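You operate a simulated robot arm through the tools that you are given. There is no shell and no other tool. Be economical: measure what you need, move in short steps, check, and stop when the job is done.

The job below is to be done with a simulated robot arm. You get a single attempt, and the scene is never put back.

TASK
Plug the basin, run water to the lower line, add the shampoo and lay the yellow comb in.
Fine: tap off; cup back where it stood; leave the other comb. Set down upright: cup.
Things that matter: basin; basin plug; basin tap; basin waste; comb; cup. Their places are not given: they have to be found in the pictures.

It is judged by the outcome, as a careful person would: the job done as asked, and still so three seconds after it is handed in. It fails if anything else is knocked over, pushed out of place, dropped, spilled or broken.

THE ROBOT
A 6-joint arm with a fingered hand, fixed in place. Base frame: the origin is at the foot of the arm, x ahead of it, y to its left, z up; the work surface is at about z = 930. Lengths are in mm, angles in rad, forces in N, time in s.
With the tool pointing down near the work surface it reaches from about 220 to 580 mm from the base axis. Its first joint turns from -2.897 to 2.897 rad. Payload 3.2 kg.
Tool frame: the origin (TCP) lies between the finger pads and is the grasp point; the fingertips stand 22 mm ahead of it; z points along the fingers, y is the line along which they close. The gripper opens to 112 mm. The gripper's body begins 60 mm behind the TCP. The gripper is a hand of 3 fingers: y runs from the thumb to the fingers, the wrist lies at [0, 0, -218] in the tool frame, and closing takes about 1.5 s.
Orientation is that of the tool frame in the base frame, as [roll, pitch, yaw] about the fixed x, y, z axes, in that order (R = Rz(yaw) Ry(pitch) Rx(roll)). With the fingers straight down and closing along the base's y, the tool's x points along the base's -x, its y along +y and its z along -z.

THE INTERFACE
- The arm moves only by the tool arm_command. Its argument "increments" is a list of rows, each an object of numbers (a shift or turn left out is 0, a gripper value left out holds the last): "wx", "wy", "wz": the turn, a rotation vector about the tool's x, y, z in rad; "tx", "ty", "tz": the shift along the tool's x, y, z in mm. In form: [{"wx": .., "wy": .., "wz": .., "tx": .., "ty": .., "tz": ..}, ...]. A call has 1 to 20 rows; each row is the pose to reach, as a shift and turn from the pose commanded when the call began, along the tool's axes at that moment. "gripper" is the opening, from 0 (shut) to 1 (fully open), set as the call begins (left out, the last holds). A row lasts 0.2 s, in which the tool goes at most 50 mm and 0.15 rad; a call with a longer step from one row to the next is refused whole, and so is a gripper value outside its range. Where a pose cannot be reached the arm comes as near as it can. A force on the tool above 40 N (or 10 N above the force at the start of the call, whichever is more), or a blocked arm, ends the call early, and 0.2 s more pass. The fingers move at their own pace (about 108 mm/s each) and stop on an object; they squeeze with about 27 N. The grip force told is the motor's: it shows also when the fingers shut on nothing. Time passes only in rows, and 0.2 s behind the last, so rows that repeat a pose let the fingers close. The reply holds the time, the measured pose of the TCP, the force on the tool along the base axes, the opening and the grip force, in the units named above and with some noise, with the torque about the TCP (base axes, N m) and any sound that the robot's microphone picked up.
- Cameras (640 x 400 px; columns grow to the right, rows downward): "scene" is fixed at [221, 650.2, 1654.2]; the picture's right is [-0.90, -0.43, 0.00], its down [-0.30, 0.62, -0.73] and it looks along [0.31, -0.66, -0.69] (base axes); focal length 346 px, centre (320, 200). "wrist" rides on the gripper at [66, 3, -80] in the tool frame; the picture's right is [-0.05, 1.00, 0.00], its down [-0.77, -0.04, -0.64] and it looks along [-0.64, -0.03, 0.77] (tool axes); focal length 275 px, centre (320, 200).
- get_image(camera): a new picture of that camera. The clock stands still meanwhile.
- slide_trunk(by): slides the trunk up (or, below 0, down) by that many mm; the arm rides with it, the base frame stays. It gives what a move gives, with no picture.
- move_fingers(finger1, finger2, thumb_bend): sets how far each is bent, from 0 (flat) to 1 (curled in); at 0.3 the hand is open as for a grip, at 0.7 the pads meet at the TCP. One left out holds its place. A second passes; each finger stops where it meets its share of the squeeze, and holds until it gets a number again. A gripper value or a shape takes the hand back. It gives what a move gives, with no picture; readings hold the bend of each and the force on the fingers (four entries, about 0 where the hand has none), thumb and palm.
- preshape(shape): the hand has 3 fingers and takes this shape, open, in about a second: jaw (thumb against the fingers, like two jaws); tri (thumb and two fingers); tip (a fingertip pinch); poke (one finger out to press); point (the index stretched); flat (the hand flat); cup (the hand cupped); fist (a fist). The gripper value then closes the fingers along that shape, each until it touches; the sizes above hold for jaw. It gives what a move gives, with no picture.
- locate(camera, pixels): for up to 12 pixels [column, row] of the newest picture of that camera ("zoom" is the newest enlarged one), the place [x, y, z] in the base frame of the surface seen there, good to about 2 mm. The clock stands still meanwhile.
- zoom(camera, box): a new picture of the part [left, top, right, bottom] of that camera's present view, enlarged. The clock stands still meanwhile.
- hand_in(): hands the job in; it is judged then, once.

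Go step by step. Measure first, check grasps and placings, and put right what went wrong. The budget is 80 turns and 38 pictures, counting those below and the enlarged ones. Unless the task says otherwise, let go and move clear before handing in, and close with one line.

The tools are called after ">>>" by a JSON object that holds its "op" and its "data". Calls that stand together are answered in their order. arm_command: Moves the arm, as the interface text tells. Its arguments: {"type":"object","properties":{"increments":{"type":"array","items":{"type":"object","properties":{"wx":{"type":"number"},"wy":{"type":"number"},"wz":{"type":"number"},"tx":{"type":"number"},"ty":{"type":"number"},"tz":{"type":"number"}}}},"gripper":{"type":"number"}},"required":["increments"]} The other tools are called the same way: slide_trunk (by) slides the trunk up or down; preshape (shape) gives the hand a shape; move_fingers (finger1, finger2, thumb_bend) moves the fingers one by one; get_image (camera) takes a picture; locate (camera, pixels) gives the place of the surface under pixels of a picture; zoom (camera, box) takes an enlarged picture of a part of a camera's view; hand_in () hands the job in.

At the start:

```text
time: 0.0
ee_pos: [310.3, -143.5, 1257.2]
tool_rot: [-3.14, -0.001, -3.139]
force: [-0.1, -0.5, -0.5]
torque: [0.0, 0.02, -0.01]
gripper_width: 112.0
grip_force: 0.0
shape: jaw
bend: [0.3, 0.3, 0.3]
finger forces: [0.0, 0.0, 0.0, 0.0, 0.1, 0.0]
trunk travel left (down, up): [-525.0, 65.0]
```

scene: 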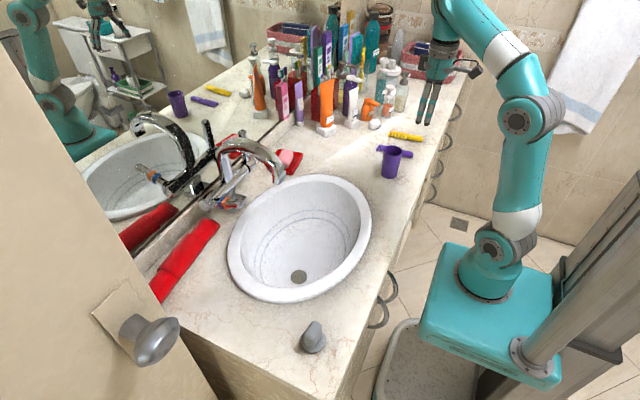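
wrist: 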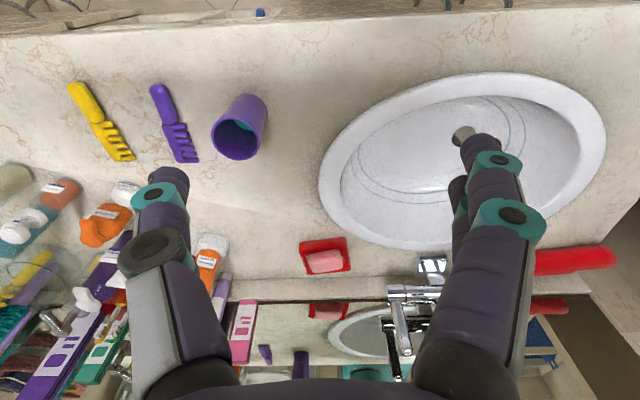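

The scene shows the basin (300,240), a grey plug (313,338), the tap (235,170), the purple cup (391,162) holding something teal, and the yellow comb (406,136). I'll enlarge these and locate them.

>>> {"op": "zoom", "data": {"camera": "scene", "box": [180, 120, 340, 220]}}

>>> {"op": "zoom", "data": {"camera": "scene", "box": [220, 180, 420, 360]}}

>>> {"op": "locate", "data": {"camera": "scene", "pixels": [[299, 277], [313, 325], [313, 345], [391, 148], [391, 175], [393, 133], [406, 136], [421, 139], [240, 280], [360, 205], [300, 182], [340, 290]]}}

>>> {"op": "locate", "data": {"camera": "wrist", "pixels": [[75, 88], [98, 123], [125, 155], [156, 92], [180, 140], [240, 140], [463, 134], [245, 100], [236, 125], [240, 158]]}}

```text
4.00 times, centred on (260, 170) of scene
```

zoom: 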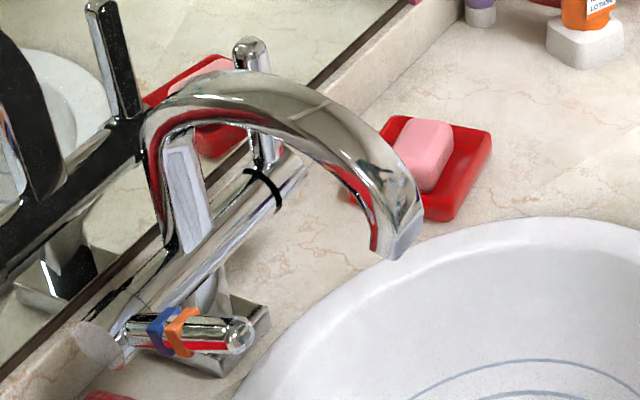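

```text
2.22 times, centred on (320, 270) of scene
```

zoom: 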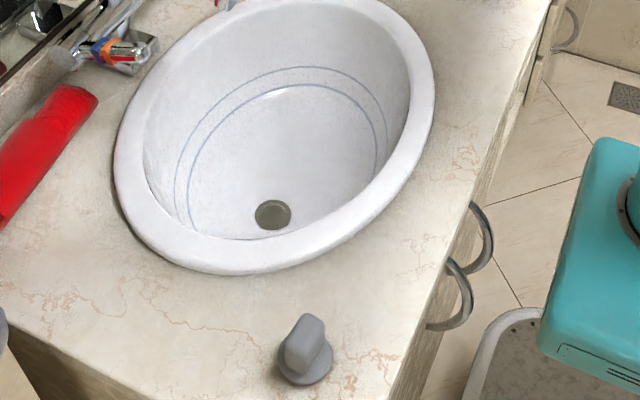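

```text
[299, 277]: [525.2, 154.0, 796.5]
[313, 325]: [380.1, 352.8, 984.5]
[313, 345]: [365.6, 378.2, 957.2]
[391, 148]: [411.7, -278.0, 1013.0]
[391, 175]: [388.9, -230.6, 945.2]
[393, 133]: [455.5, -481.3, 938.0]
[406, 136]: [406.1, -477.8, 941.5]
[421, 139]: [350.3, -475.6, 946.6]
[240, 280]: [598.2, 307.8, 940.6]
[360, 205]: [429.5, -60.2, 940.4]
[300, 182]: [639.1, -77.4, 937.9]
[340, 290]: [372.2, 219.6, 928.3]
```

```text
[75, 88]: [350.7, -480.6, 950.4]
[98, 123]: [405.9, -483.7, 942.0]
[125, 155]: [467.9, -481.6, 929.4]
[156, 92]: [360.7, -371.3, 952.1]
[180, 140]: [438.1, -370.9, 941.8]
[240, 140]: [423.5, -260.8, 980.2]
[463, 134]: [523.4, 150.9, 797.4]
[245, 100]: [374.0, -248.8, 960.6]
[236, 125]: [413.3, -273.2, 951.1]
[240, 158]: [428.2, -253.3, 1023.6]
```

The drain is at about (524,152,797), the plug at about (370,365) and the comb at about (409,-481). Next I'll measure the tap: its levers in the first zoom region and the spout.

>>> {"op": "zoom", "data": {"camera": "scene", "box": [200, 125, 296, 215]}}

>>> {"op": "locate", "data": {"camera": "scene", "pixels": [[242, 132], [246, 158], [240, 204], [222, 202], [212, 203], [278, 182], [283, 172], [228, 175], [247, 170], [235, 212], [250, 140], [205, 206]]}}

>>> {"op": "zoom", "data": {"camera": "scene", "box": [290, 310, 340, 360]}}

>>> {"op": "zoom", "data": {"camera": "wrist", "box": [330, 240, 490, 400]}}

>>> {"op": "locate", "data": {"camera": "zoom", "pixels": [[220, 150], [270, 180], [310, 370]]}}

```text
4.44 times, centred on (248, 170) of scene
```

zoom: 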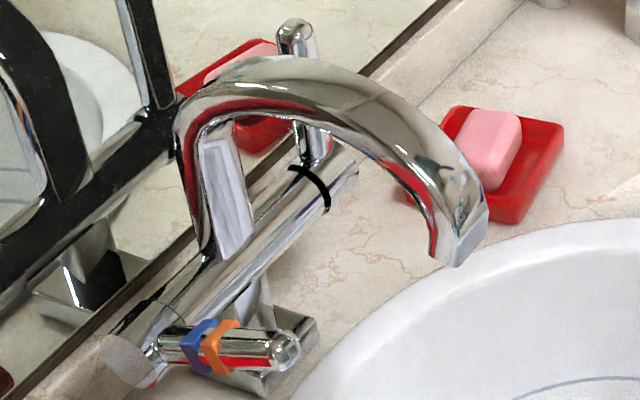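

```text
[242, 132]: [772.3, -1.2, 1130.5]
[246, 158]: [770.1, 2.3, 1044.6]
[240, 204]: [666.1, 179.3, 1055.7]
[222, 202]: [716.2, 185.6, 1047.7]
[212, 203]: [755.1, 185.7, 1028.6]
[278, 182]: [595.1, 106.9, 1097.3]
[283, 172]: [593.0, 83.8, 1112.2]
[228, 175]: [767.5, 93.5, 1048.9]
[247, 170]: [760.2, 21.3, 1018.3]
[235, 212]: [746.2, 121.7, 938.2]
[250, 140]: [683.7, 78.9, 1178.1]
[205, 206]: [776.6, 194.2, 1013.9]
```

```text
8.00 times, centred on (315, 335) of scene
```

zoom: 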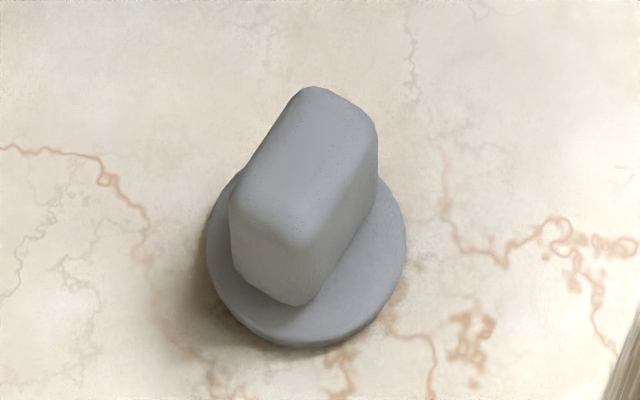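

```text
2.50 times, centred on (410, 320) of wrist
```

zoom: 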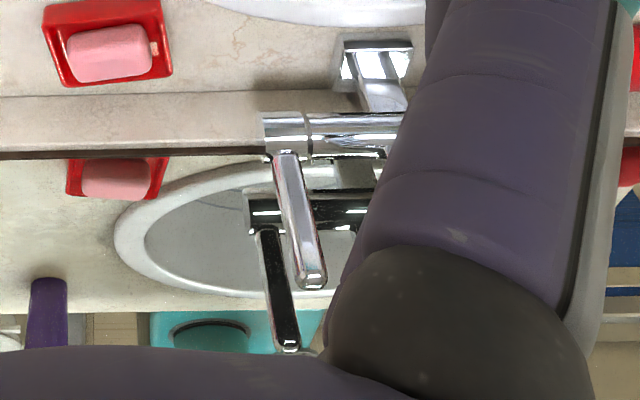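

```text
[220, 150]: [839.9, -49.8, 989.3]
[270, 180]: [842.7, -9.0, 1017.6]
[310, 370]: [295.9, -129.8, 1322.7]
```

The plug's fin runs mostly along base y and is about 19 mm thick in x. The flow lever looks like the upright one at (770,0,1040–1130), and the ringed lever looks like the temperature one. I'll move above the plug and turn the hand to close along x.

>>> {"op": "arm_command", "data": {"increments": [{"tx": -5, "ty": 42, "tz": 10, "wz": 0.131}, {"tx": -10, "ty": 84, "tz": 20, "wz": 0.262}, {"tx": -15, "ty": 127, "tz": 30, "wz": 0.393}, {"tx": -20, "ty": 169, "tz": 40, "wz": 0.523}, {"tx": -25, "ty": 211, "tz": 50, "wz": 0.654}, {"tx": -30, "ty": 254, "tz": 60, "wz": 0.785}, {"tx": -35, "ty": 296, "tz": 70, "wz": 0.916}, {"tx": -40, "ty": 338, "tz": 80, "wz": 1.047}, {"tx": -45, "ty": 381, "tz": 90, "wz": 1.178}, {"tx": -50, "ty": 423, "tz": 100, "wz": 1.309}, {"tx": -55, "ty": 465, "tz": 110, "wz": 1.44}, {"tx": -60, "ty": 508, "tz": 120, "wz": 1.57}, {"tx": -60, "ty": 508, "tz": 120, "wz": 1.57}], "gripper": 0.7}}

>>> {"op": "get_image", "data": {"camera": "wrist"}}

```text
time: 2.4
ee_pos: [379.6, 38.9, 951.1]
tool_rot: [3.018, -0.064, 1.857]
force: [-1.0, 10.4, 124.5]
torque: [-1.73, 7.07, -0.65]
gripper_width: 76.5
grip_force: 0.1
shape: jaw
bend: [0.67, 0.67, 0.71]
finger forces: [0.1, 0.0, 0.1, 0.1, 124.0, 0.0]
out of reach, approached as far as the arm can: row 5, 6, 7, 8, 9, 10, 11, 12
trunk travel left (down, up): [-525.0, 65.0]
stopped in row 12: the force on the tool passed its limit at 493 N (the readings are from after the stop); the commanded pose is now the measured one
```

```text
30 pictures are left
```

wrist: 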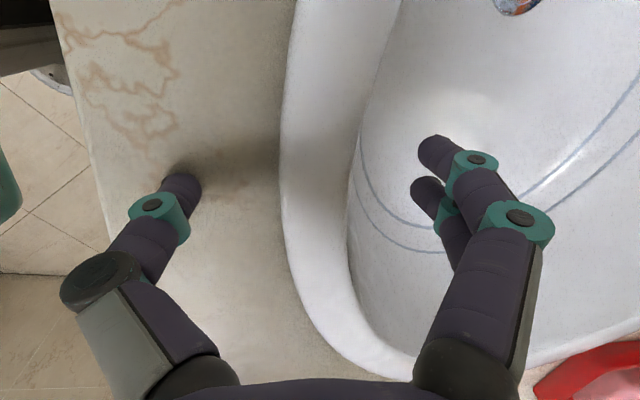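

The arm ran out of reach because the hand turned against the base's turn, and the thumb pressed on the counter. I'll lift straight up, then turn the other way.

>>> {"op": "arm_command", "data": {"increments": [{"tz": -20}, {"tz": -50}, {"tz": -90}, {"tz": -130}, {"tz": -170}, {"tz": -200}, {"tz": -200}]}}

>>> {"op": "get_image", "data": {"camera": "scene"}}

```text
time: 4.0
ee_pos: [349.3, -48.3, 1090.2]
tool_rot: [3.035, -0.068, 1.859]
force: [0.2, -0.4, -0.4]
torque: [0.0, 0.05, -0.03]
gripper_width: 78.5
grip_force: 0.0
shape: jaw
bend: [0.67, 0.67, 0.64]
finger forces: [0.0, 0.0, 0.0, 0.0, 0.1, 0.0]
out of reach, approached as far as the arm can: row 1, 2, 3, 4, 5, 6, 7
trunk travel left (down, up): [-525.0, 65.0]
```

```text
29 pictures are left
```

scene: 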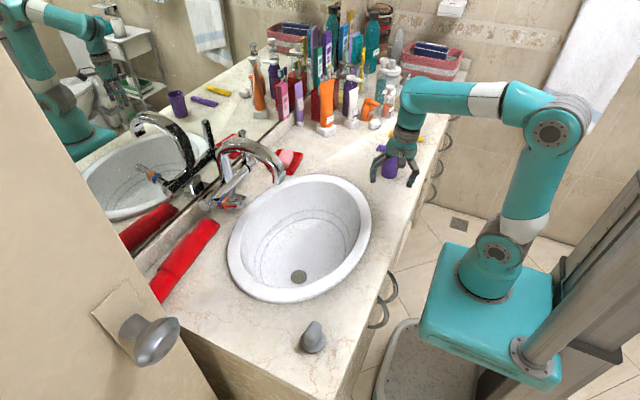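

Nothing was displaced. I'll turn the hand back the safe way.

>>> {"op": "arm_command", "data": {"increments": [{"wz": -0.14}, {"wz": -0.28}, {"wz": -0.42}, {"wz": -0.56}, {"wz": -0.7}, {"wz": -0.84}, {"wz": -0.98}, {"wz": -1.12}, {"wz": -1.28}, {"wz": -1.28}]}}

>>> {"op": "arm_command", "data": {"increments": [{"wx": 0.05, "wy": 0.04, "tz": -25}, {"wx": 0.095, "wy": 0.083, "tz": -50}, {"wx": 0.095, "wy": 0.083, "tz": -80}, {"wx": 0.095, "wy": 0.083, "tz": -80}]}}

```text
refused: row 9 steps farther than a row can; nothing moved
```

```text
time: 5.0
ee_pos: [325.3, -88.4, 1123.6]
tool_rot: [3.131, -0.151, 1.863]
force: [-0.6, -0.5, 0.3]
torque: [0.01, -0.04, -0.01]
gripper_width: 78.5
grip_force: 0.1
shape: jaw
bend: [0.67, 0.67, 0.64]
finger forces: [0.1, 0.0, 0.0, 0.1, 0.0, 0.0]
out of reach, approached as far as the arm can: row 1, 2, 3, 4
trunk travel left (down, up): [-525.0, 65.0]
```

One row was too long and the tilt correction went through alone. I'll turn back in smaller steps.

>>> {"op": "arm_command", "data": {"increments": [{"wz": -0.13}, {"wz": -0.26}, {"wz": -0.39}, {"wz": -0.52}, {"wz": -0.65}, {"wz": -0.78}, {"wz": -0.91}, {"wz": -1.04}, {"wz": -1.16}, {"wz": -1.28}, {"wz": -1.28}]}}

>>> {"op": "arm_command", "data": {"increments": [{"wx": 0.07, "wy": -0.015}, {"wx": 0.147, "wy": -0.033}, {"wx": 0.147, "wy": -0.033}]}}

```text
time: 7.4
ee_pos: [325.4, -86.8, 1122.9]
tool_rot: [2.994, -0.033, -3.139]
force: [-0.3, 0.0, -0.8]
torque: [-0.03, 0.02, 0.0]
gripper_width: 78.6
grip_force: 0.1
shape: jaw
bend: [0.67, 0.67, 0.64]
finger forces: [0.0, 0.0, 0.0, 0.1, 0.1, 0.0]
trunk travel left (down, up): [-525.0, 65.0]
```

```text
time: 8.2
ee_pos: [324.8, -86.5, 1121.4]
tool_rot: [-3.141, 0.001, 3.137]
force: [0.0, 1.0, -0.1]
torque: [-0.02, 0.02, -0.02]
gripper_width: 78.5
grip_force: 0.1
shape: jaw
bend: [0.67, 0.67, 0.64]
finger forces: [0.0, 0.2, 0.1, 0.1, 0.0, 0.1]
trunk travel left (down, up): [-525.0, 65.0]
```

The tool is vertical again. I'll move toward the plug with the hand turning along with the base.

>>> {"op": "arm_command", "data": {"increments": [{"tx": -4, "ty": 40, "tz": -5, "wz": -0.14}, {"tx": -8, "ty": 80, "tz": -10, "wz": -0.28}, {"tx": -12, "ty": 120, "tz": -15, "wz": -0.42}, {"tx": -16, "ty": 160, "tz": -20, "wz": -0.56}, {"tx": -20, "ty": 200, "tz": -20, "wz": -0.7}, {"tx": -20, "ty": 200, "tz": -20, "wz": -0.7}]}}

```text
time: 9.6
ee_pos: [342.8, 116.0, 1141.7]
tool_rot: [3.14, -0.001, -2.441]
force: [0.5, 0.0, 0.8]
torque: [0.02, 0.01, -0.03]
gripper_width: 78.4
grip_force: 0.0
shape: jaw
bend: [0.67, 0.67, 0.64]
finger forces: [0.0, 0.0, 0.1, 0.0, 0.0, 0.1]
trunk travel left (down, up): [-525.0, 65.0]
```

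That works. I'll continue to a point above the plug.

>>> {"op": "arm_command", "data": {"increments": [{"tx": -30, "ty": 29, "tz": 0, "wz": -0.125}, {"tx": -60, "ty": 58, "tz": 5, "wz": -0.25}, {"tx": -90, "ty": 86, "tz": 10, "wz": -0.375}, {"tx": -120, "ty": 115, "tz": 20, "wz": -0.5}, {"tx": -150, "ty": 144, "tz": 30, "wz": -0.625}, {"tx": -181, "ty": 173, "tz": 40, "wz": -0.75}, {"tx": -181, "ty": 173, "tz": 40, "wz": -0.75}]}}

>>> {"op": "get_image", "data": {"camera": "wrist"}}

```text
time: 11.2
ee_pos: [372.2, 361.8, 1101.8]
tool_rot: [3.139, 0.0, -1.693]
force: [-0.8, -0.4, -0.3]
torque: [-0.01, 0.03, 0.0]
gripper_width: 78.5
grip_force: 0.1
shape: jaw
bend: [0.67, 0.67, 0.64]
finger forces: [0.1, 0.1, 0.1, 0.0, 0.1, 0.0]
trunk travel left (down, up): [-525.0, 65.0]
```

```text
28 pictures are left
```

wrist: 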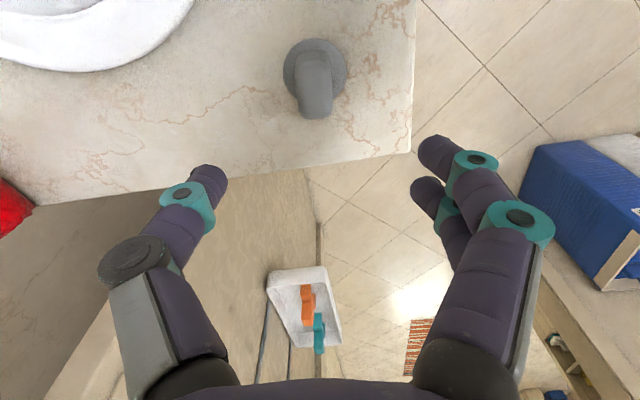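

The plug stands at (314,78) in the wrist picture and its fin is well aligned. I'll measure its top and base.

>>> {"op": "locate", "data": {"camera": "wrist", "pixels": [[314, 58], [312, 75], [316, 98], [300, 90], [331, 88], [286, 72], [345, 72], [314, 42], [316, 114], [370, 90]]}}

```text
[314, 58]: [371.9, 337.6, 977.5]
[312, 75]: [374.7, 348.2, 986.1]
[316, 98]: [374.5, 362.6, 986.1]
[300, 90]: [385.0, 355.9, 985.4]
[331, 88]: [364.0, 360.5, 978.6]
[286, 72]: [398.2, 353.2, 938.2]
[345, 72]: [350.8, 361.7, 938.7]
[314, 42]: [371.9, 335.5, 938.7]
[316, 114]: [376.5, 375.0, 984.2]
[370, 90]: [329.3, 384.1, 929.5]
```

The plug's centre is (374.5,357), with its top at 986 and its base at 930. I'll descend to TCP z 965 and then close.

>>> {"op": "arm_command", "data": {"increments": [{"tx": 4.5, "ty": -2.9, "tz": 30}, {"tx": 4.5, "ty": -2.9, "tz": 70}, {"tx": 4.5, "ty": -2.9, "tz": 105}, {"tx": 4.5, "ty": -2.9, "tz": 125}, {"tx": 4.5, "ty": -2.9, "tz": 136}, {"tx": 4.5, "ty": -2.9, "tz": 136}]}}

>>> {"op": "arm_command", "data": {"increments": [{}, {}, {}, {}, {}, {}, {}, {}], "gripper": 0}}

>>> {"op": "arm_command", "data": {"increments": [{"tz": -10}, {"tz": -30}, {"tz": -60}, {"tz": -95}, {"tz": -95}]}}

>>> {"op": "get_image", "data": {"camera": "wrist"}}

```text
time: 12.6
ee_pos: [374.0, 356.8, 966.6]
tool_rot: [-3.139, -0.001, -1.694]
force: [-0.2, 0.2, 0.2]
torque: [0.01, -0.01, 0.05]
gripper_width: 78.2
grip_force: 0.1
shape: jaw
bend: [0.67, 0.67, 0.64]
finger forces: [0.1, 0.1, 0.0, 0.1, 0.0, 0.1]
trunk travel left (down, up): [-525.0, 65.0]
```

```text
time: 14.4
ee_pos: [376.0, 357.7, 965.4]
tool_rot: [3.139, 0.0, -1.695]
force: [0.8, -0.5, 0.5]
torque: [0.02, 0.01, 0.0]
gripper_width: 20.7
grip_force: 27.0
shape: jaw
bend: [0.73, 0.73, 0.7]
finger forces: [12.1, 12.3, 0.0, 0.1, 24.4, 0.0]
trunk travel left (down, up): [-525.0, 65.0]
```

```text
time: 15.6
ee_pos: [374.9, 356.3, 1061.7]
tool_rot: [3.141, 0.001, -1.695]
force: [-0.7, -0.5, -0.8]
torque: [0.0, -0.01, 0.01]
gripper_width: 20.8
grip_force: 26.7
shape: jaw
bend: [0.73, 0.73, 0.7]
finger forces: [12.1, 12.2, 0.0, 0.1, 24.4, 0.0]
trunk travel left (down, up): [-525.0, 65.0]
```

```text
27 pictures are left
```

wrist: 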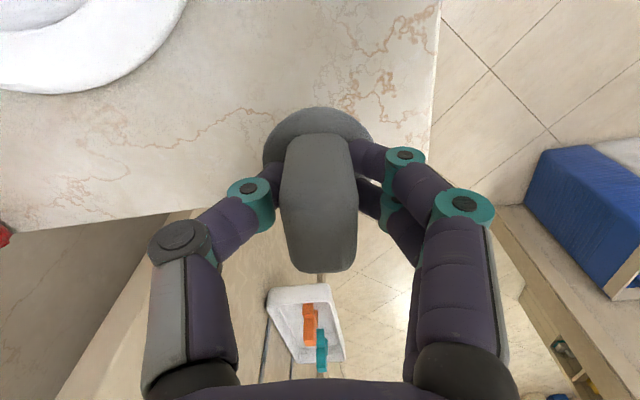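

The plug is held, with its bottom about 36 mm below the TCP. I'll measure the drain and basin more closely in the scene camera.

>>> {"op": "zoom", "data": {"camera": "scene", "box": [225, 170, 385, 310]}}

>>> {"op": "locate", "data": {"camera": "scene", "pixels": [[299, 277], [291, 277], [307, 277], [299, 270], [299, 284], [299, 288], [282, 277], [316, 277], [299, 262], [240, 250], [352, 230], [300, 192]]}}

```text
2.86 times, centred on (305, 240) of scene
```

zoom: 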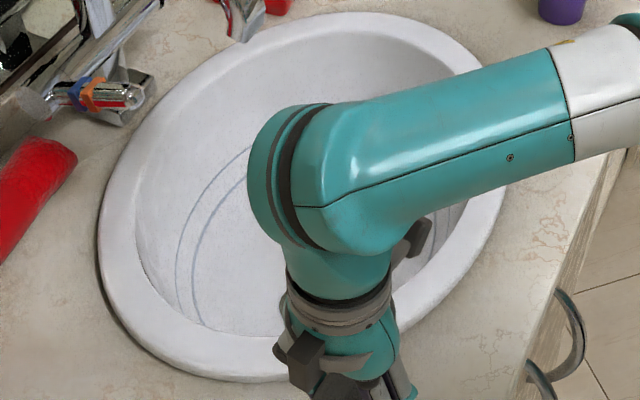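

```text
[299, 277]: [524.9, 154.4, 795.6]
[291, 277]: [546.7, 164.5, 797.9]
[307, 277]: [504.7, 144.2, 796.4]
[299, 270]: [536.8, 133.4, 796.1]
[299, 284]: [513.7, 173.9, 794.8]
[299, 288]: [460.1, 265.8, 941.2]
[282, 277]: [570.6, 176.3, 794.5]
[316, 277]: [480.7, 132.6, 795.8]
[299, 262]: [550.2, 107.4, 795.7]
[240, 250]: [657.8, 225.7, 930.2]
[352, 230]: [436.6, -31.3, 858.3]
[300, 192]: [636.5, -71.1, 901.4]
```

The drain is flat at z≈796, centred at about (525.5,151.5). I'll carry the plug above it, turning to yaw ≈ -3.3 so the hand stays clear of the spout.

>>> {"op": "arm_command", "data": {"increments": [{"tx": 15, "ty": -15, "wz": 0.134}, {"tx": 31, "ty": -29, "wz": 0.268}, {"tx": 46, "ty": -44, "wz": 0.4}, {"tx": 62, "ty": -58, "wz": 0.535}, {"tx": 77, "ty": -73, "wz": 0.67}, {"tx": 92, "ty": -87, "wz": 0.8}, {"tx": 108, "ty": -102, "wz": 0.935}, {"tx": 123, "ty": -117, "wz": 1.07}, {"tx": 138, "ty": -131, "wz": 1.2}, {"tx": 154, "ty": -146, "wz": 1.335}, {"tx": 169, "ty": -160, "wz": 1.47}, {"tx": 184.5, "ty": -174.8, "wz": 1.605}, {"tx": 184.5, "ty": -174.8, "wz": 1.605}]}}

>>> {"op": "get_image", "data": {"camera": "wrist"}}

```text
time: 18.4
ee_pos: [526.0, 152.5, 1060.8]
tool_rot: [3.141, -0.001, 2.983]
force: [0.5, -0.2, -0.6]
torque: [0.02, 0.03, -0.01]
gripper_width: 20.7
grip_force: 26.7
shape: jaw
bend: [0.73, 0.73, 0.7]
finger forces: [12.2, 12.2, 0.1, 0.1, 24.4, 0.0]
trunk travel left (down, up): [-525.0, 65.0]
```

```text
25 pictures are left
```

wrist: 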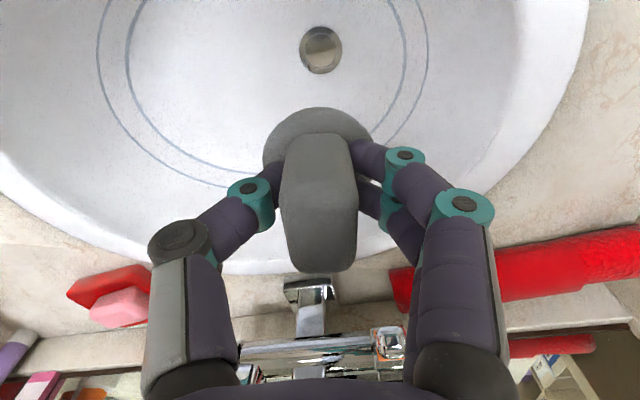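

The drain is visible at (320,50) and the plug is held straight. I'll pin down the drain centre.

>>> {"op": "locate", "data": {"camera": "wrist", "pixels": [[320, 50], [300, 50], [341, 50], [320, 29], [320, 73], [320, 82], [399, 60]]}}

```text
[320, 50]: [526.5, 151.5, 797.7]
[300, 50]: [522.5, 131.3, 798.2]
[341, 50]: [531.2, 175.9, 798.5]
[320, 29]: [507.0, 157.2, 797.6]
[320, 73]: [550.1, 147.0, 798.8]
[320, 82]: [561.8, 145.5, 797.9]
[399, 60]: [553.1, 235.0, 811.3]
```

The drain centre is about (527.5,152.8). I'll descend in stages.

>>> {"op": "arm_command", "data": {"increments": [{"tx": -1.4, "tz": 30}, {"tx": -1.4, "tz": 65}, {"tx": -1.4, "tz": 100}, {"tx": -1.4, "tz": 135}, {"tx": -1.4, "tz": 165}, {"tx": -1.4, "tz": 165}]}}

>>> {"op": "arm_command", "data": {"increments": [{"tz": 20}, {"tz": 35}, {"tz": 45}, {"tz": 51}, {"tz": 51}]}}

```text
time: 19.8
ee_pos: [526.2, 152.4, 896.3]
tool_rot: [-3.141, -0.001, 2.987]
force: [0.8, 1.2, -0.5]
torque: [0.0, 0.01, 0.0]
gripper_width: 20.4
grip_force: 27.1
shape: jaw
bend: [0.73, 0.73, 0.7]
finger forces: [12.2, 12.1, 0.0, 0.0, 24.3, 0.1]
trunk travel left (down, up): [-525.0, 65.0]
```

```text
time: 21.0
ee_pos: [527.4, 153.4, 845.6]
tool_rot: [3.141, -0.003, 2.985]
force: [0.3, 0.5, -0.8]
torque: [0.01, 0.03, 0.01]
gripper_width: 20.5
grip_force: 26.8
shape: jaw
bend: [0.73, 0.73, 0.7]
finger forces: [12.1, 12.2, 0.1, 0.0, 24.3, 0.0]
trunk travel left (down, up): [-525.0, 65.0]
```

Still free, with the plug's bottom about 12 mm above the floor. I'll lower until contact.

>>> {"op": "arm_command", "data": {"increments": [{"tz": 3}, {"tz": 6}, {"tz": 9}, {"tz": 11}, {"tz": 13}, {"tz": 14}]}}

>>> {"op": "get_image", "data": {"camera": "wrist"}}

```text
time: 22.4
ee_pos: [527.5, 153.3, 833.0]
tool_rot: [-3.141, -0.001, 2.986]
force: [-0.8, -0.7, 5.6]
torque: [0.04, -0.01, 0.02]
gripper_width: 20.4
grip_force: 26.5
shape: jaw
bend: [0.73, 0.73, 0.7]
finger forces: [12.6, 12.9, 0.0, 0.0, 25.7, 0.0]
trunk travel left (down, up): [-525.0, 65.0]
```

```text
24 pictures are left
```

wrist: 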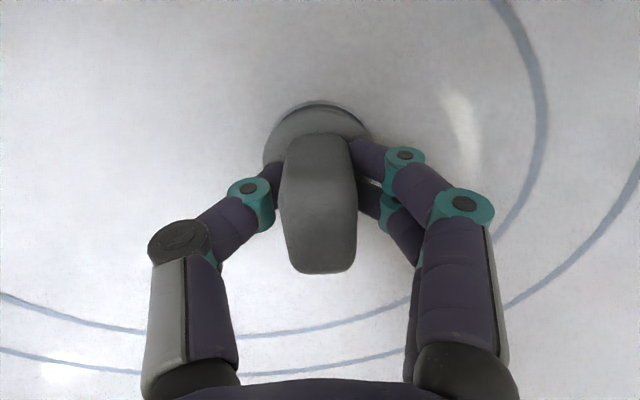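

There is contact with about 6 N. A crescent shows at (320,104), so I'll check the alignment.

>>> {"op": "zoom", "data": {"camera": "wrist", "box": [250, 85, 390, 172]}}

>>> {"op": "locate", "data": {"camera": "zoom", "pixels": [[320, 74], [320, 82], [320, 92], [320, 105], [320, 120], [200, 120], [450, 120], [75, 300], [540, 260]]}}

```text
4.57 times, centred on (320, 128) of wrist
```

zoom: 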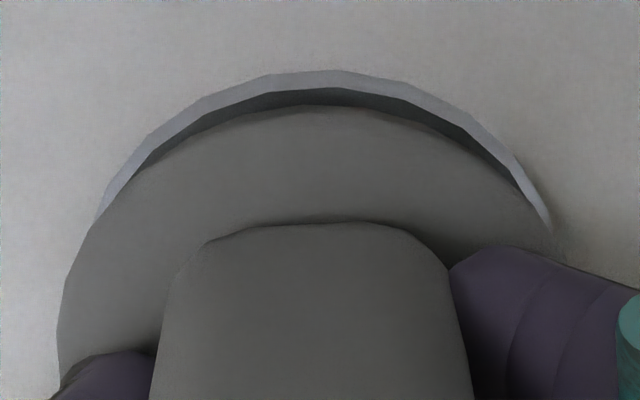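

```text
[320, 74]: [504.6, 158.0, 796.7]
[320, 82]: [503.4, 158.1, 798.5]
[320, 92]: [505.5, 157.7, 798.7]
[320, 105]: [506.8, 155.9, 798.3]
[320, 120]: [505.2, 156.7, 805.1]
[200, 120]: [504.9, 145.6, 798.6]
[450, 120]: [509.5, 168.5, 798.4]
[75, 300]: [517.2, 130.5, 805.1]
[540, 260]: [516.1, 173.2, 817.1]
```

The plug sits about 2 mm too far in +x over the waste ring. I'll lift slightly, shift 2 mm in -x, set down again and look.

>>> {"op": "arm_command", "data": {"increments": [{"tz": -3}, {"tx": 2.2, "tz": -3}, {"tx": 2.2, "tz": -1}, {"tx": 2.2, "tz": 0.5}, {"tx": 2.2, "tz": 1.5}]}}

>>> {"op": "zoom", "data": {"camera": "wrist", "box": [250, 85, 390, 172]}}

```text
time: 23.6
ee_pos: [525.3, 152.8, 831.3]
tool_rot: [3.14, 0.003, 2.983]
force: [1.6, -0.4, 13.5]
torque: [0.07, -0.03, 0.01]
gripper_width: 20.6
grip_force: 27.4
shape: jaw
bend: [0.73, 0.73, 0.7]
finger forces: [14.2, 14.3, 0.1, 0.1, 28.0, 0.0]
trunk travel left (down, up): [-525.0, 65.0]
```

```text
4.57 times, centred on (320, 128) of wrist
```

zoom: 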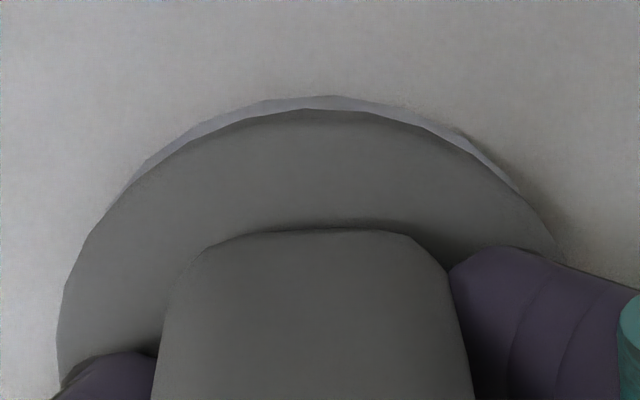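

Now it sits snugly on the waste. I'll release gently and rise straight up out of the basin.

>>> {"op": "arm_command", "data": {"increments": [{"tz": -1.5}, {"tz": -1.5}, {"tz": -1.5}, {"tz": -1.5}, {"tz": -1.5}], "gripper": 0.5}}

>>> {"op": "arm_command", "data": {"increments": [{"tz": -20}, {"tz": -50}, {"tz": -90}, {"tz": -130}, {"tz": -170}, {"tz": -200}, {"tz": -200}]}}

>>> {"op": "get_image", "data": {"camera": "wrist"}}

```text
time: 24.8
ee_pos: [524.4, 154.2, 832.5]
tool_rot: [3.141, 0.001, 2.983]
force: [0.4, -0.1, -0.6]
torque: [-0.01, 0.01, -0.02]
gripper_width: 55.5
grip_force: 0.0
shape: jaw
bend: [0.73, 0.73, 0.7]
finger forces: [0.0, 0.0, 0.0, 0.1, 0.1, 0.0]
trunk travel left (down, up): [-525.0, 65.0]
```

```text
time: 26.4
ee_pos: [526.0, 151.1, 1032.0]
tool_rot: [-3.141, 0.0, 2.984]
force: [0.7, 1.2, -0.3]
torque: [0.03, -0.01, -0.03]
gripper_width: 55.6
grip_force: 0.0
shape: jaw
bend: [0.73, 0.73, 0.7]
finger forces: [0.1, 0.0, 0.0, 0.1, 0.1, 0.1]
trunk travel left (down, up): [-525.0, 65.0]
```

```text
21 pictures are left
```

wrist: 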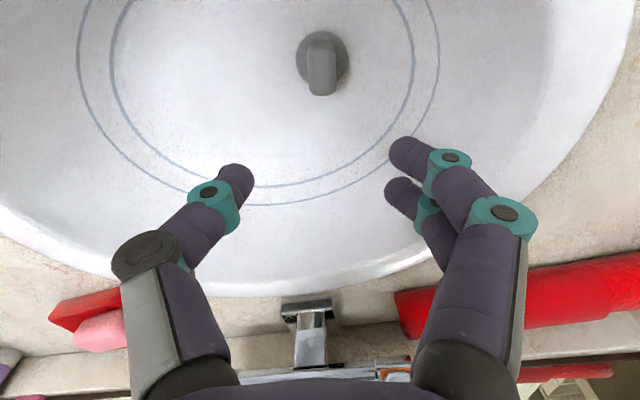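

The plug stands on the waste at (322,60). I'll measure the two level lines for later, at the inner line (393,120) and the outer line (412,133).

>>> {"op": "locate", "data": {"camera": "wrist", "pixels": [[415, 40], [440, 60], [112, 70], [80, 70], [280, 204], [290, 193], [322, 45], [150, 160], [322, 25], [300, 62], [346, 62], [438, 20]]}}

```text
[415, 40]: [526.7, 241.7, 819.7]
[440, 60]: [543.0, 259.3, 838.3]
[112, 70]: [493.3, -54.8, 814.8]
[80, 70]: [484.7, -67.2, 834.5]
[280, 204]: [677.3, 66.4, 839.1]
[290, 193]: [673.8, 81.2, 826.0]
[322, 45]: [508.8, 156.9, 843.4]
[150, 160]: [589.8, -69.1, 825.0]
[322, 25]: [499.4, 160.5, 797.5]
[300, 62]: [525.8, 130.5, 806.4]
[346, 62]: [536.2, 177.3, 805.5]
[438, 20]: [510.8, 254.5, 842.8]
```

The lower line is at z≈820 and the upper at z≈838. Now the tap: I'll back away from the spout to (420,0,1060).

>>> {"op": "arm_command", "data": {"increments": [{"tx": 25, "ty": -20, "tz": -10, "wz": -0.03}, {"tx": 50, "ty": -50, "tz": -20, "wz": -0.06}, {"tx": 70, "ty": -90, "tz": -28, "wz": -0.1}, {"tx": 81, "ty": -130, "tz": -28, "wz": -0.13}, {"tx": 81, "ty": -166, "tz": -28, "wz": -0.157}, {"tx": 81, "ty": -166, "tz": -28, "wz": -0.157}], "gripper": 0.45}}

```text
time: 27.8
ee_pos: [419.1, 3.1, 1057.8]
tool_rot: [-3.14, 0.0, -3.14]
force: [-0.1, -0.9, -0.5]
torque: [-0.02, 0.0, -0.01]
gripper_width: 50.9
grip_force: 0.2
shape: jaw
bend: [0.73, 0.73, 0.7]
finger forces: [0.0, 0.0, 0.1, 0.0, 0.0, 0.1]
trunk travel left (down, up): [-525.0, 65.0]
```

In position. I'll swing the hand up to horizontal, keeping the wrist roughly in place; the first half now.

>>> {"op": "arm_command", "data": {"increments": [{"tx": -28.5, "ty": -3, "tz": 12.1, "wy": -0.131}, {"tx": -56.5, "ty": -3, "tz": 20.6, "wy": -0.262}, {"tx": -83.5, "ty": -3, "tz": 25.4, "wy": -0.393}, {"tx": -109, "ty": -3, "tz": 26.8, "wy": -0.524}, {"tx": -132.6, "ty": -3, "tz": 25, "wy": -0.654}, {"tx": -154, "ty": -3, "tz": 20.1, "wy": -0.785}, {"tx": -154, "ty": -3, "tz": 20.1, "wy": -0.785}]}}

```text
time: 29.4
ee_pos: [578.9, -6.0, 1042.3]
tool_rot: [3.105, 0.831, 3.141]
force: [1.4, -0.3, -0.3]
torque: [0.01, 0.02, -0.01]
gripper_width: 50.9
grip_force: 0.0
shape: jaw
bend: [0.73, 0.73, 0.7]
finger forces: [0.0, 0.1, 0.0, 0.0, 0.0, 0.0]
out of reach, approached as far as the arm can: row 3, 4, 5, 6, 7
trunk travel left (down, up): [-525.0, 65.0]
```

Slight reach trouble, which looks like a wrist or elbow limit. I'll locate the arm's joints in the last scene picture to judge the trunk height.

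>>> {"op": "locate", "data": {"camera": "scene", "pixels": [[497, 254], [552, 132], [405, 95], [490, 285], [520, 220], [402, 150], [480, 330], [475, 95]]}}

>>> {"op": "get_image", "data": {"camera": "scene"}}

```text
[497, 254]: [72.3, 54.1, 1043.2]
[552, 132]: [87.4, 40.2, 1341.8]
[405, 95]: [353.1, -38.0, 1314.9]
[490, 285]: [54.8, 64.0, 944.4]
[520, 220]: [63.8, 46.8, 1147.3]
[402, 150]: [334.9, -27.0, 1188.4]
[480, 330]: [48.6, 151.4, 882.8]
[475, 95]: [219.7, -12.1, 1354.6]
```

```text
20 pictures are left
```

scene: 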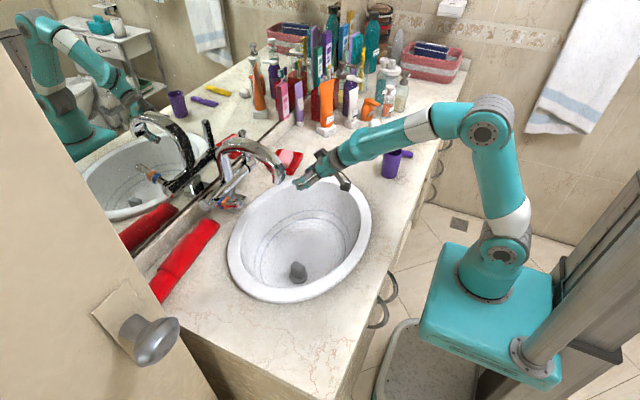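

The hand is in line with the forearm, so the wrist joint is at its limit; a lower trunk would let the tool go horizontal. I'll retract upward first, then slide the trunk down 140.

>>> {"op": "arm_command", "data": {"increments": [{"tx": -8, "tz": -35, "wy": 0.08}, {"tx": -17, "tz": -70, "wy": 0.16}, {"tx": -25, "tz": -105, "wy": 0.24}, {"tx": -33, "tz": -140, "wy": 0.32}, {"tx": -41.7, "tz": -173, "wy": 0.385}, {"tx": -41.7, "tz": -173, "wy": 0.385}]}}

>>> {"op": "slide_trunk", "data": {"by": -140}}

```text
time: 30.8
ee_pos: [481.3, 0.1, 1191.5]
tool_rot: [3.139, 0.399, 3.14]
force: [-0.4, 0.7, 0.1]
torque: [0.04, -0.01, -0.02]
gripper_width: 50.8
grip_force: 0.1
shape: jaw
bend: [0.73, 0.73, 0.7]
finger forces: [0.0, 0.1, 0.1, 0.0, 0.0, 0.0]
out of reach, approached as far as the arm can: row 1, 2
trunk travel left (down, up): [-525.0, 65.0]
```

```text
time: 32.5
ee_pos: [481.2, -0.6, 1051.0]
tool_rot: [-3.141, 0.401, 3.141]
force: [0.7, 0.5, 0.1]
torque: [-0.04, 0.01, -0.03]
gripper_width: 50.9
grip_force: 0.0
shape: jaw
bend: [0.73, 0.73, 0.7]
finger forces: [0.0, 0.1, 0.1, 0.0, 0.0, 0.0]
trunk travel left (down, up): [-385.0, 205.0]
```

The trunk is lowered. Now I'll swing the hand forward to about 69° tilt in front of the lever.

>>> {"op": "arm_command", "data": {"increments": [{"tx": -33.7, "tz": 21.8, "wy": -0.133}, {"tx": -67.3, "tz": 40.3, "wy": -0.267}, {"tx": -99.5, "tz": 55, "wy": -0.4}, {"tx": -130.4, "tz": 65.9, "wy": -0.533}, {"tx": -159.6, "tz": 73.9, "wy": -0.667}, {"tx": -186, "tz": 78.6, "wy": -0.8}, {"tx": -186, "tz": 78.6, "wy": -0.8}]}}

>>> {"op": "get_image", "data": {"camera": "wrist"}}

```text
time: 34.1
ee_pos: [681.5, -8.5, 1048.9]
tool_rot: [3.132, 1.202, 3.141]
force: [0.2, 0.1, -0.8]
torque: [-0.01, 0.01, -0.01]
gripper_width: 50.9
grip_force: 0.1
shape: jaw
bend: [0.73, 0.73, 0.7]
finger forces: [0.0, 0.1, 0.0, 0.0, 0.0, 0.0]
out of reach, approached as far as the arm can: row 3, 4, 5, 6, 7
trunk travel left (down, up): [-385.0, 205.0]
```

```text
19 pictures are left
```

wrist: 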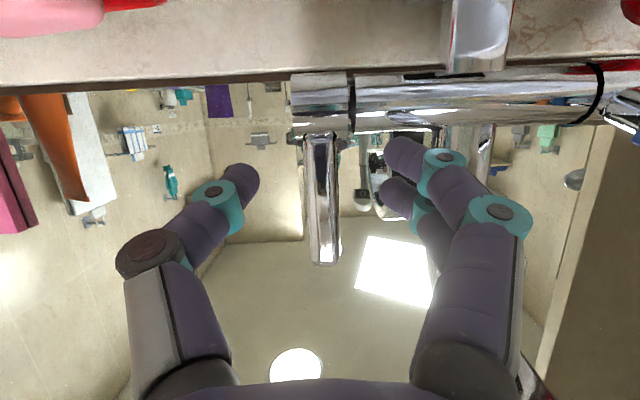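

The lever stands from (320,135) to its tip at (322,265), right between thumb and fingers. I'll measure it.

>>> {"op": "locate", "data": {"camera": "wrist", "pixels": [[318, 150], [322, 180], [323, 215], [324, 250], [308, 180], [336, 180], [322, 110], [380, 90], [300, 85], [597, 90], [322, 262]]}}

```text
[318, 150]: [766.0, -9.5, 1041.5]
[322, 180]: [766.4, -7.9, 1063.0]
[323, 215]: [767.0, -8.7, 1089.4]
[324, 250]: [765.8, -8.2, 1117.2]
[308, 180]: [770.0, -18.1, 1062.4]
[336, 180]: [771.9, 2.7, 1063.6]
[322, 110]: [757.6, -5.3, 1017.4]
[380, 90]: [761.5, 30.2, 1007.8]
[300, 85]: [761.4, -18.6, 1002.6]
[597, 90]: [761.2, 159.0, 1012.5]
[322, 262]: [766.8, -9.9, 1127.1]
```

The lever's centre is about (773,-8), z 1041–1130, with the bar axis near (776,1015). I'll go to an intermediate pre-grasp pose.

>>> {"op": "arm_command", "data": {"increments": [{"tx": -22, "tz": 11, "wy": -0.1}, {"tx": -45, "tz": 22, "wy": -0.2}, {"tx": -45, "tz": 22, "wy": -0.2}]}}

```text
time: 34.9
ee_pos: [711.0, -5.0, 1074.3]
tool_rot: [3.128, 1.356, 3.139]
force: [0.1, 0.2, -0.2]
torque: [0.0, 0.0, -0.01]
gripper_width: 50.9
grip_force: 0.1
shape: jaw
bend: [0.73, 0.73, 0.7]
finger forces: [0.0, 0.1, 0.1, 0.0, 0.0, 0.0]
out of reach, approached as far as the arm can: row 2, 3
trunk travel left (down, up): [-385.0, 205.0]
```

Continuing forward so the lever sits between the pads.

>>> {"op": "arm_command", "data": {"increments": [{"tx": -10, "tz": 12}, {"tx": -17, "tz": 25}, {"tx": -19.5, "tz": 38}, {"tx": -19.5, "tz": 38}]}}

>>> {"op": "get_image", "data": {"camera": "wrist"}}

```text
time: 35.9
ee_pos: [740.0, -1.3, 1089.0]
tool_rot: [3.113, 1.412, -3.141]
force: [0.0, -0.6, -0.5]
torque: [0.01, 0.02, 0.01]
gripper_width: 50.9
grip_force: 0.1
shape: jaw
bend: [0.73, 0.73, 0.7]
finger forces: [0.0, 0.0, 0.0, 0.0, 0.0, 0.0]
out of reach, approached as far as the arm can: row 2, 3
trunk travel left (down, up): [-385.0, 205.0]
```

```text
18 pictures are left
```

wrist: 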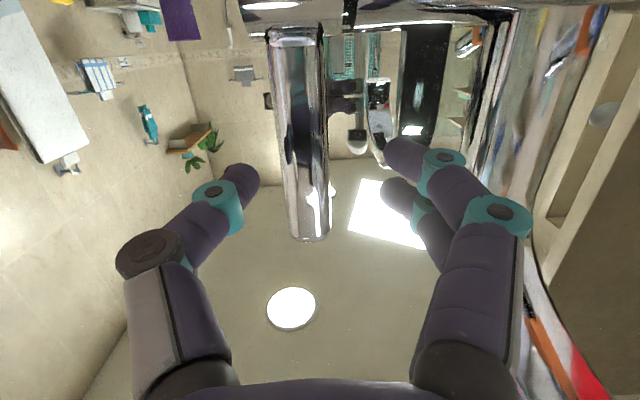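

Reached (740,-1,1089) with the lever between the fingers but about 7 mm off centre. I'll shift -7 in y, go 20 mm forward and close.

>>> {"op": "arm_command", "data": {"increments": [{"tx": -1, "ty": -7, "tz": 6}, {"tx": -2, "ty": -7, "tz": 13}, {"tx": -3, "ty": -7, "tz": 20}, {"tx": -3, "ty": -7, "tz": 20}]}}

>>> {"op": "arm_command", "data": {"increments": [{}, {}, {}, {}, {}, {}], "gripper": 0}}

```text
time: 36.9
ee_pos: [770.9, -15.0, 1085.6]
tool_rot: [3.132, 1.402, 3.141]
force: [0.2, -0.4, 0.0]
torque: [0.03, -0.01, -0.03]
gripper_width: 51.1
grip_force: 0.0
shape: jaw
bend: [0.73, 0.73, 0.7]
finger forces: [0.1, 0.1, 0.0, 0.1, 0.1, 0.0]
out of reach, approached as far as the arm can: row 1, 3
trunk travel left (down, up): [-385.0, 205.0]
```

```text
time: 38.3
ee_pos: [772.4, -15.3, 1086.6]
tool_rot: [3.131, 1.401, 3.139]
force: [0.6, 0.5, 0.1]
torque: [0.01, -0.01, 0.03]
gripper_width: 18.9
grip_force: 27.0
shape: jaw
bend: [0.74, 0.74, 0.7]
finger forces: [12.0, 12.2, 0.0, 0.1, 24.3, 0.0]
trunk travel left (down, up): [-385.0, 205.0]
```

The lever is gripped (width 19, 27 N). I'll pull it gently toward the robot along its arc, about 20°.

>>> {"op": "arm_command", "data": {"increments": [{"tx": 1.2, "tz": -6, "wy": 0.015}, {"tx": 3, "tz": -12, "wy": 0.03}, {"tx": 5.5, "tz": -18, "wy": 0.045}, {"tx": 8.5, "tz": -23.4, "wy": 0.06}]}}

>>> {"op": "get_image", "data": {"camera": "scene"}}

```text
time: 39.3
ee_pos: [745.8, -16.6, 1082.9]
tool_rot: [3.125, 1.345, 3.135]
force: [1.3, -6.9, 9.6]
torque: [0.09, -0.31, -0.31]
gripper_width: 17.6
grip_force: 26.8
shape: jaw
bend: [0.73, 0.74, 0.71]
finger forces: [11.7, 9.7, 0.1, 0.0, 29.6, 0.0]
trunk travel left (down, up): [-385.0, 205.0]
```

```text
17 pictures are left
```

scene: 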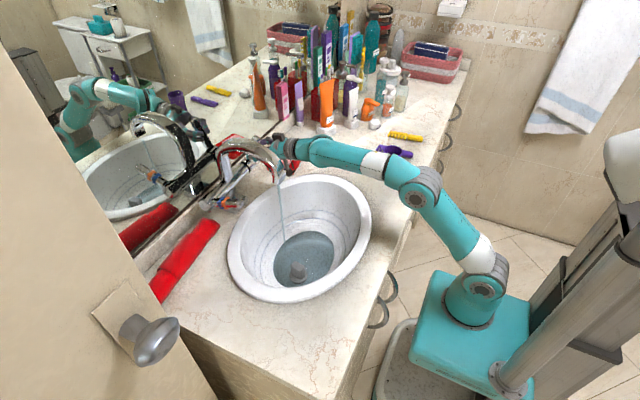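

Water runs from the spout at (281,200) and already covers the basin floor. I'll check the level.

>>> {"op": "zoom", "data": {"camera": "scene", "box": [235, 180, 375, 300]}}

>>> {"op": "locate", "data": {"camera": "scene", "pixels": [[310, 250], [282, 255], [320, 262], [325, 240], [299, 265]]}}

```text
3.33 times, centred on (305, 240) of scene
```

zoom: 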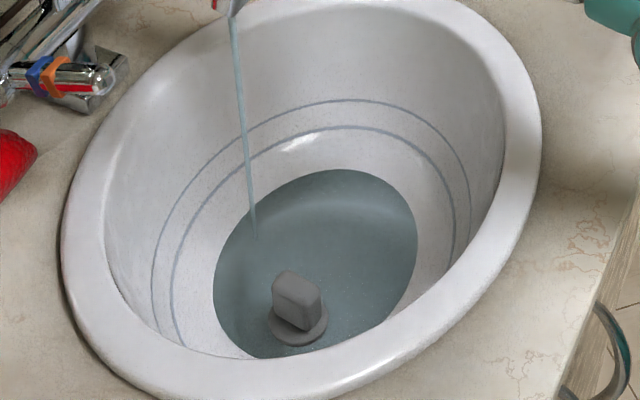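

```text
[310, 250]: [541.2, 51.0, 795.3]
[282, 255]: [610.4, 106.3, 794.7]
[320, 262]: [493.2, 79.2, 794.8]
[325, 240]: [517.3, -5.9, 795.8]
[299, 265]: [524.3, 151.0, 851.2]
```

The water edge is still well below the lower line. I'll hold about 1.2 s and measure the edge height again.

>>> {"op": "arm_command", "data": {"increments": [{}, {}, {}, {}, {}]}}

>>> {"op": "zoom", "data": {"camera": "scene", "box": [235, 180, 375, 300]}}

>>> {"op": "locate", "data": {"camera": "zoom", "pixels": [[418, 240], [422, 240], [426, 240], [350, 168], [350, 162], [350, 130], [205, 290], [200, 290]]}}

```text
time: 40.5
ee_pos: [744.7, -15.6, 1083.5]
tool_rot: [3.125, 1.343, 3.133]
force: [-0.9, -8.8, 13.0]
torque: [0.11, -0.31, -0.35]
gripper_width: 17.7
grip_force: 27.2
shape: jaw
bend: [0.73, 0.74, 0.71]
finger forces: [11.8, 9.8, 0.1, 0.1, 31.6, 0.1]
trunk travel left (down, up): [-385.0, 205.0]
```

```text
3.33 times, centred on (305, 240) of scene
```

zoom: 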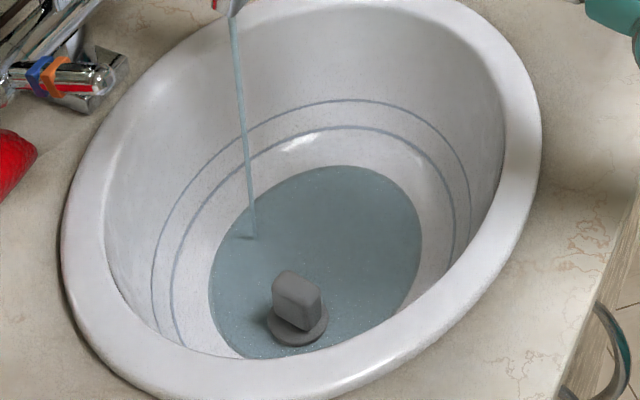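

```text
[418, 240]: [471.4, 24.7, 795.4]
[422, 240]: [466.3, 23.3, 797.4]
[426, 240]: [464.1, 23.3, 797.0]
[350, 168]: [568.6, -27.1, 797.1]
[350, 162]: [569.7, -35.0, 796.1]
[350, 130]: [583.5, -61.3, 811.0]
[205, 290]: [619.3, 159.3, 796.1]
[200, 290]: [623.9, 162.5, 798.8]
```

The edge rose only slightly (zoom row 169→165, with the lower line at 127). I'll wait about 4 s more.

>>> {"op": "arm_command", "data": {"increments": [{}, {}, {}, {}, {}, {}, {}, {}, {}, {}, {}, {}, {}, {}, {}, {}, {}, {}, {}]}}

>>> {"op": "zoom", "data": {"camera": "scene", "box": [235, 180, 375, 300]}}

>>> {"op": "locate", "data": {"camera": "zoom", "pixels": [[350, 126], [350, 129], [350, 132], [440, 200], [435, 205], [448, 220], [350, 100]]}}

```text
time: 44.5
ee_pos: [745.7, -15.8, 1084.3]
tool_rot: [3.124, 1.346, 3.134]
force: [-1.4, -7.5, 12.3]
torque: [0.09, -0.29, -0.33]
gripper_width: 17.8
grip_force: 26.7
shape: jaw
bend: [0.73, 0.74, 0.71]
finger forces: [12.3, 9.9, 0.0, 0.1, 30.8, 0.1]
trunk travel left (down, up): [-385.0, 205.0]
```

```text
3.33 times, centred on (305, 240) of scene
```

zoom: 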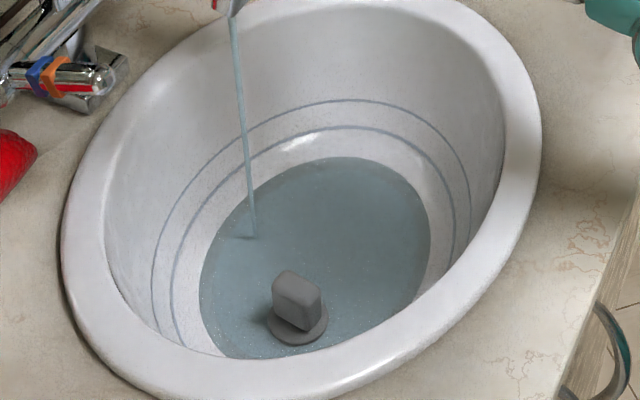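

```text
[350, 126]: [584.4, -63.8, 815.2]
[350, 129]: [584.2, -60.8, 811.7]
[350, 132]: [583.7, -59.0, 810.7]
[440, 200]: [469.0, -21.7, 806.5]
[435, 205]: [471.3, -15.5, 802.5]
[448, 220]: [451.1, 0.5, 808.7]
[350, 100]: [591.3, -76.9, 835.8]
```

Edge at row 157 with the line at row 127, so about 15–20 s more is needed. I'll wait 8 s and check.

>>> {"op": "arm_command", "data": {"increments": [{}, {}, {}, {}, {}, {}, {}, {}, {}, {}, {}, {}, {}, {}, {}, {}, {}, {}, {}, {}]}}

>>> {"op": "arm_command", "data": {"increments": [{}, {}, {}, {}, {}, {}, {}, {}, {}, {}, {}, {}, {}, {}, {}, {}, {}, {}, {}, {}]}}

>>> {"op": "zoom", "data": {"camera": "scene", "box": [235, 180, 375, 300]}}

```text
time: 48.7
ee_pos: [745.0, -15.4, 1083.7]
tool_rot: [3.125, 1.343, 3.134]
force: [-2.6, -7.0, 12.6]
torque: [0.05, -0.31, -0.3]
gripper_width: 17.4
grip_force: 27.2
shape: jaw
bend: [0.73, 0.74, 0.71]
finger forces: [12.7, 10.0, 0.0, 0.1, 30.2, 0.0]
trunk travel left (down, up): [-385.0, 205.0]
```

```text
time: 52.9
ee_pos: [745.7, -15.5, 1085.1]
tool_rot: [3.126, 1.344, 3.132]
force: [-2.4, -10.8, 12.2]
torque: [0.11, -0.3, -0.34]
gripper_width: 17.5
grip_force: 27.2
shape: jaw
bend: [0.73, 0.74, 0.71]
finger forces: [11.6, 9.9, 0.0, 0.1, 32.1, 0.1]
trunk travel left (down, up): [-385.0, 205.0]
```

```text
3.33 times, centred on (305, 240) of scene
```

zoom: 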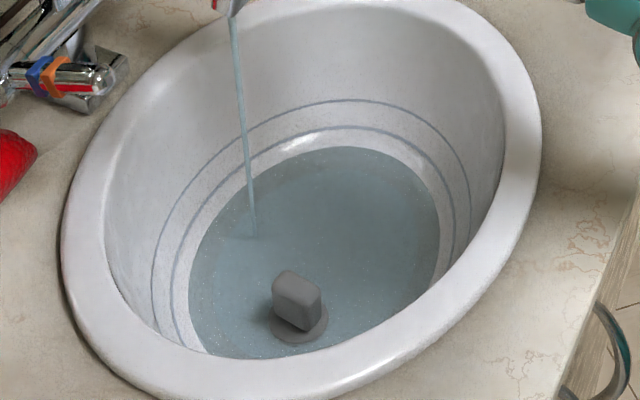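

Edge at row 147, about 20 s to go. I'll wait ~12.6 s, then check again.

>>> {"op": "arm_command", "data": {"increments": [{}, {}, {}, {}, {}, {}, {}, {}, {}, {}, {}, {}, {}, {}, {}, {}, {}, {}, {}, {}]}}

>>> {"op": "arm_command", "data": {"increments": [{}, {}, {}, {}, {}, {}, {}, {}, {}, {}, {}, {}, {}, {}, {}, {}, {}, {}, {}, {}]}}

>>> {"op": "arm_command", "data": {"increments": [{}, {}, {}, {}, {}, {}, {}, {}, {}, {}, {}, {}, {}, {}, {}, {}, {}, {}, {}, {}]}}

>>> {"op": "zoom", "data": {"camera": "scene", "box": [235, 180, 375, 300]}}

```text
time: 57.1
ee_pos: [745.8, -15.5, 1084.1]
tool_rot: [3.123, 1.343, 3.131]
force: [-1.8, -9.6, 13.6]
torque: [0.13, -0.28, -0.38]
gripper_width: 17.5
grip_force: 27.1
shape: jaw
bend: [0.73, 0.74, 0.71]
finger forces: [11.7, 10.0, 0.1, 0.1, 32.0, 0.0]
trunk travel left (down, up): [-385.0, 205.0]
```

```text
time: 61.3
ee_pos: [746.3, -13.8, 1084.1]
tool_rot: [3.123, 1.343, 3.133]
force: [-1.1, -9.9, 12.5]
torque: [0.11, -0.29, -0.34]
gripper_width: 17.7
grip_force: 26.9
shape: jaw
bend: [0.73, 0.74, 0.71]
finger forces: [11.7, 10.0, 0.1, 0.1, 31.9, 0.1]
trunk travel left (down, up): [-385.0, 205.0]
```

```text
time: 65.5
ee_pos: [745.2, -14.8, 1084.3]
tool_rot: [3.122, 1.344, 3.133]
force: [-2.1, -9.4, 12.1]
torque: [0.09, -0.27, -0.35]
gripper_width: 17.5
grip_force: 27.0
shape: jaw
bend: [0.73, 0.74, 0.71]
finger forces: [11.9, 10.2, 0.0, 0.1, 31.8, 0.0]
trunk travel left (down, up): [-385.0, 205.0]
```

```text
3.33 times, centred on (305, 240) of scene
```

zoom: 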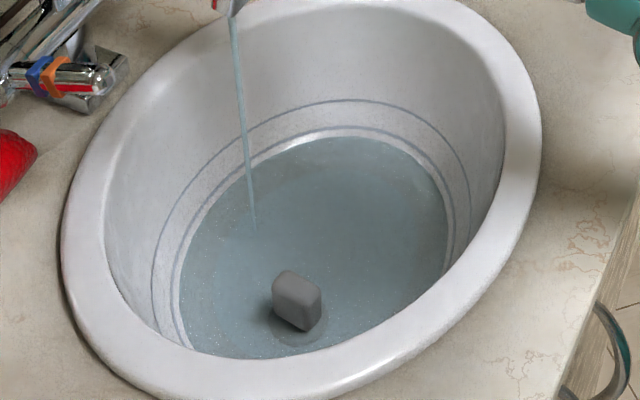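

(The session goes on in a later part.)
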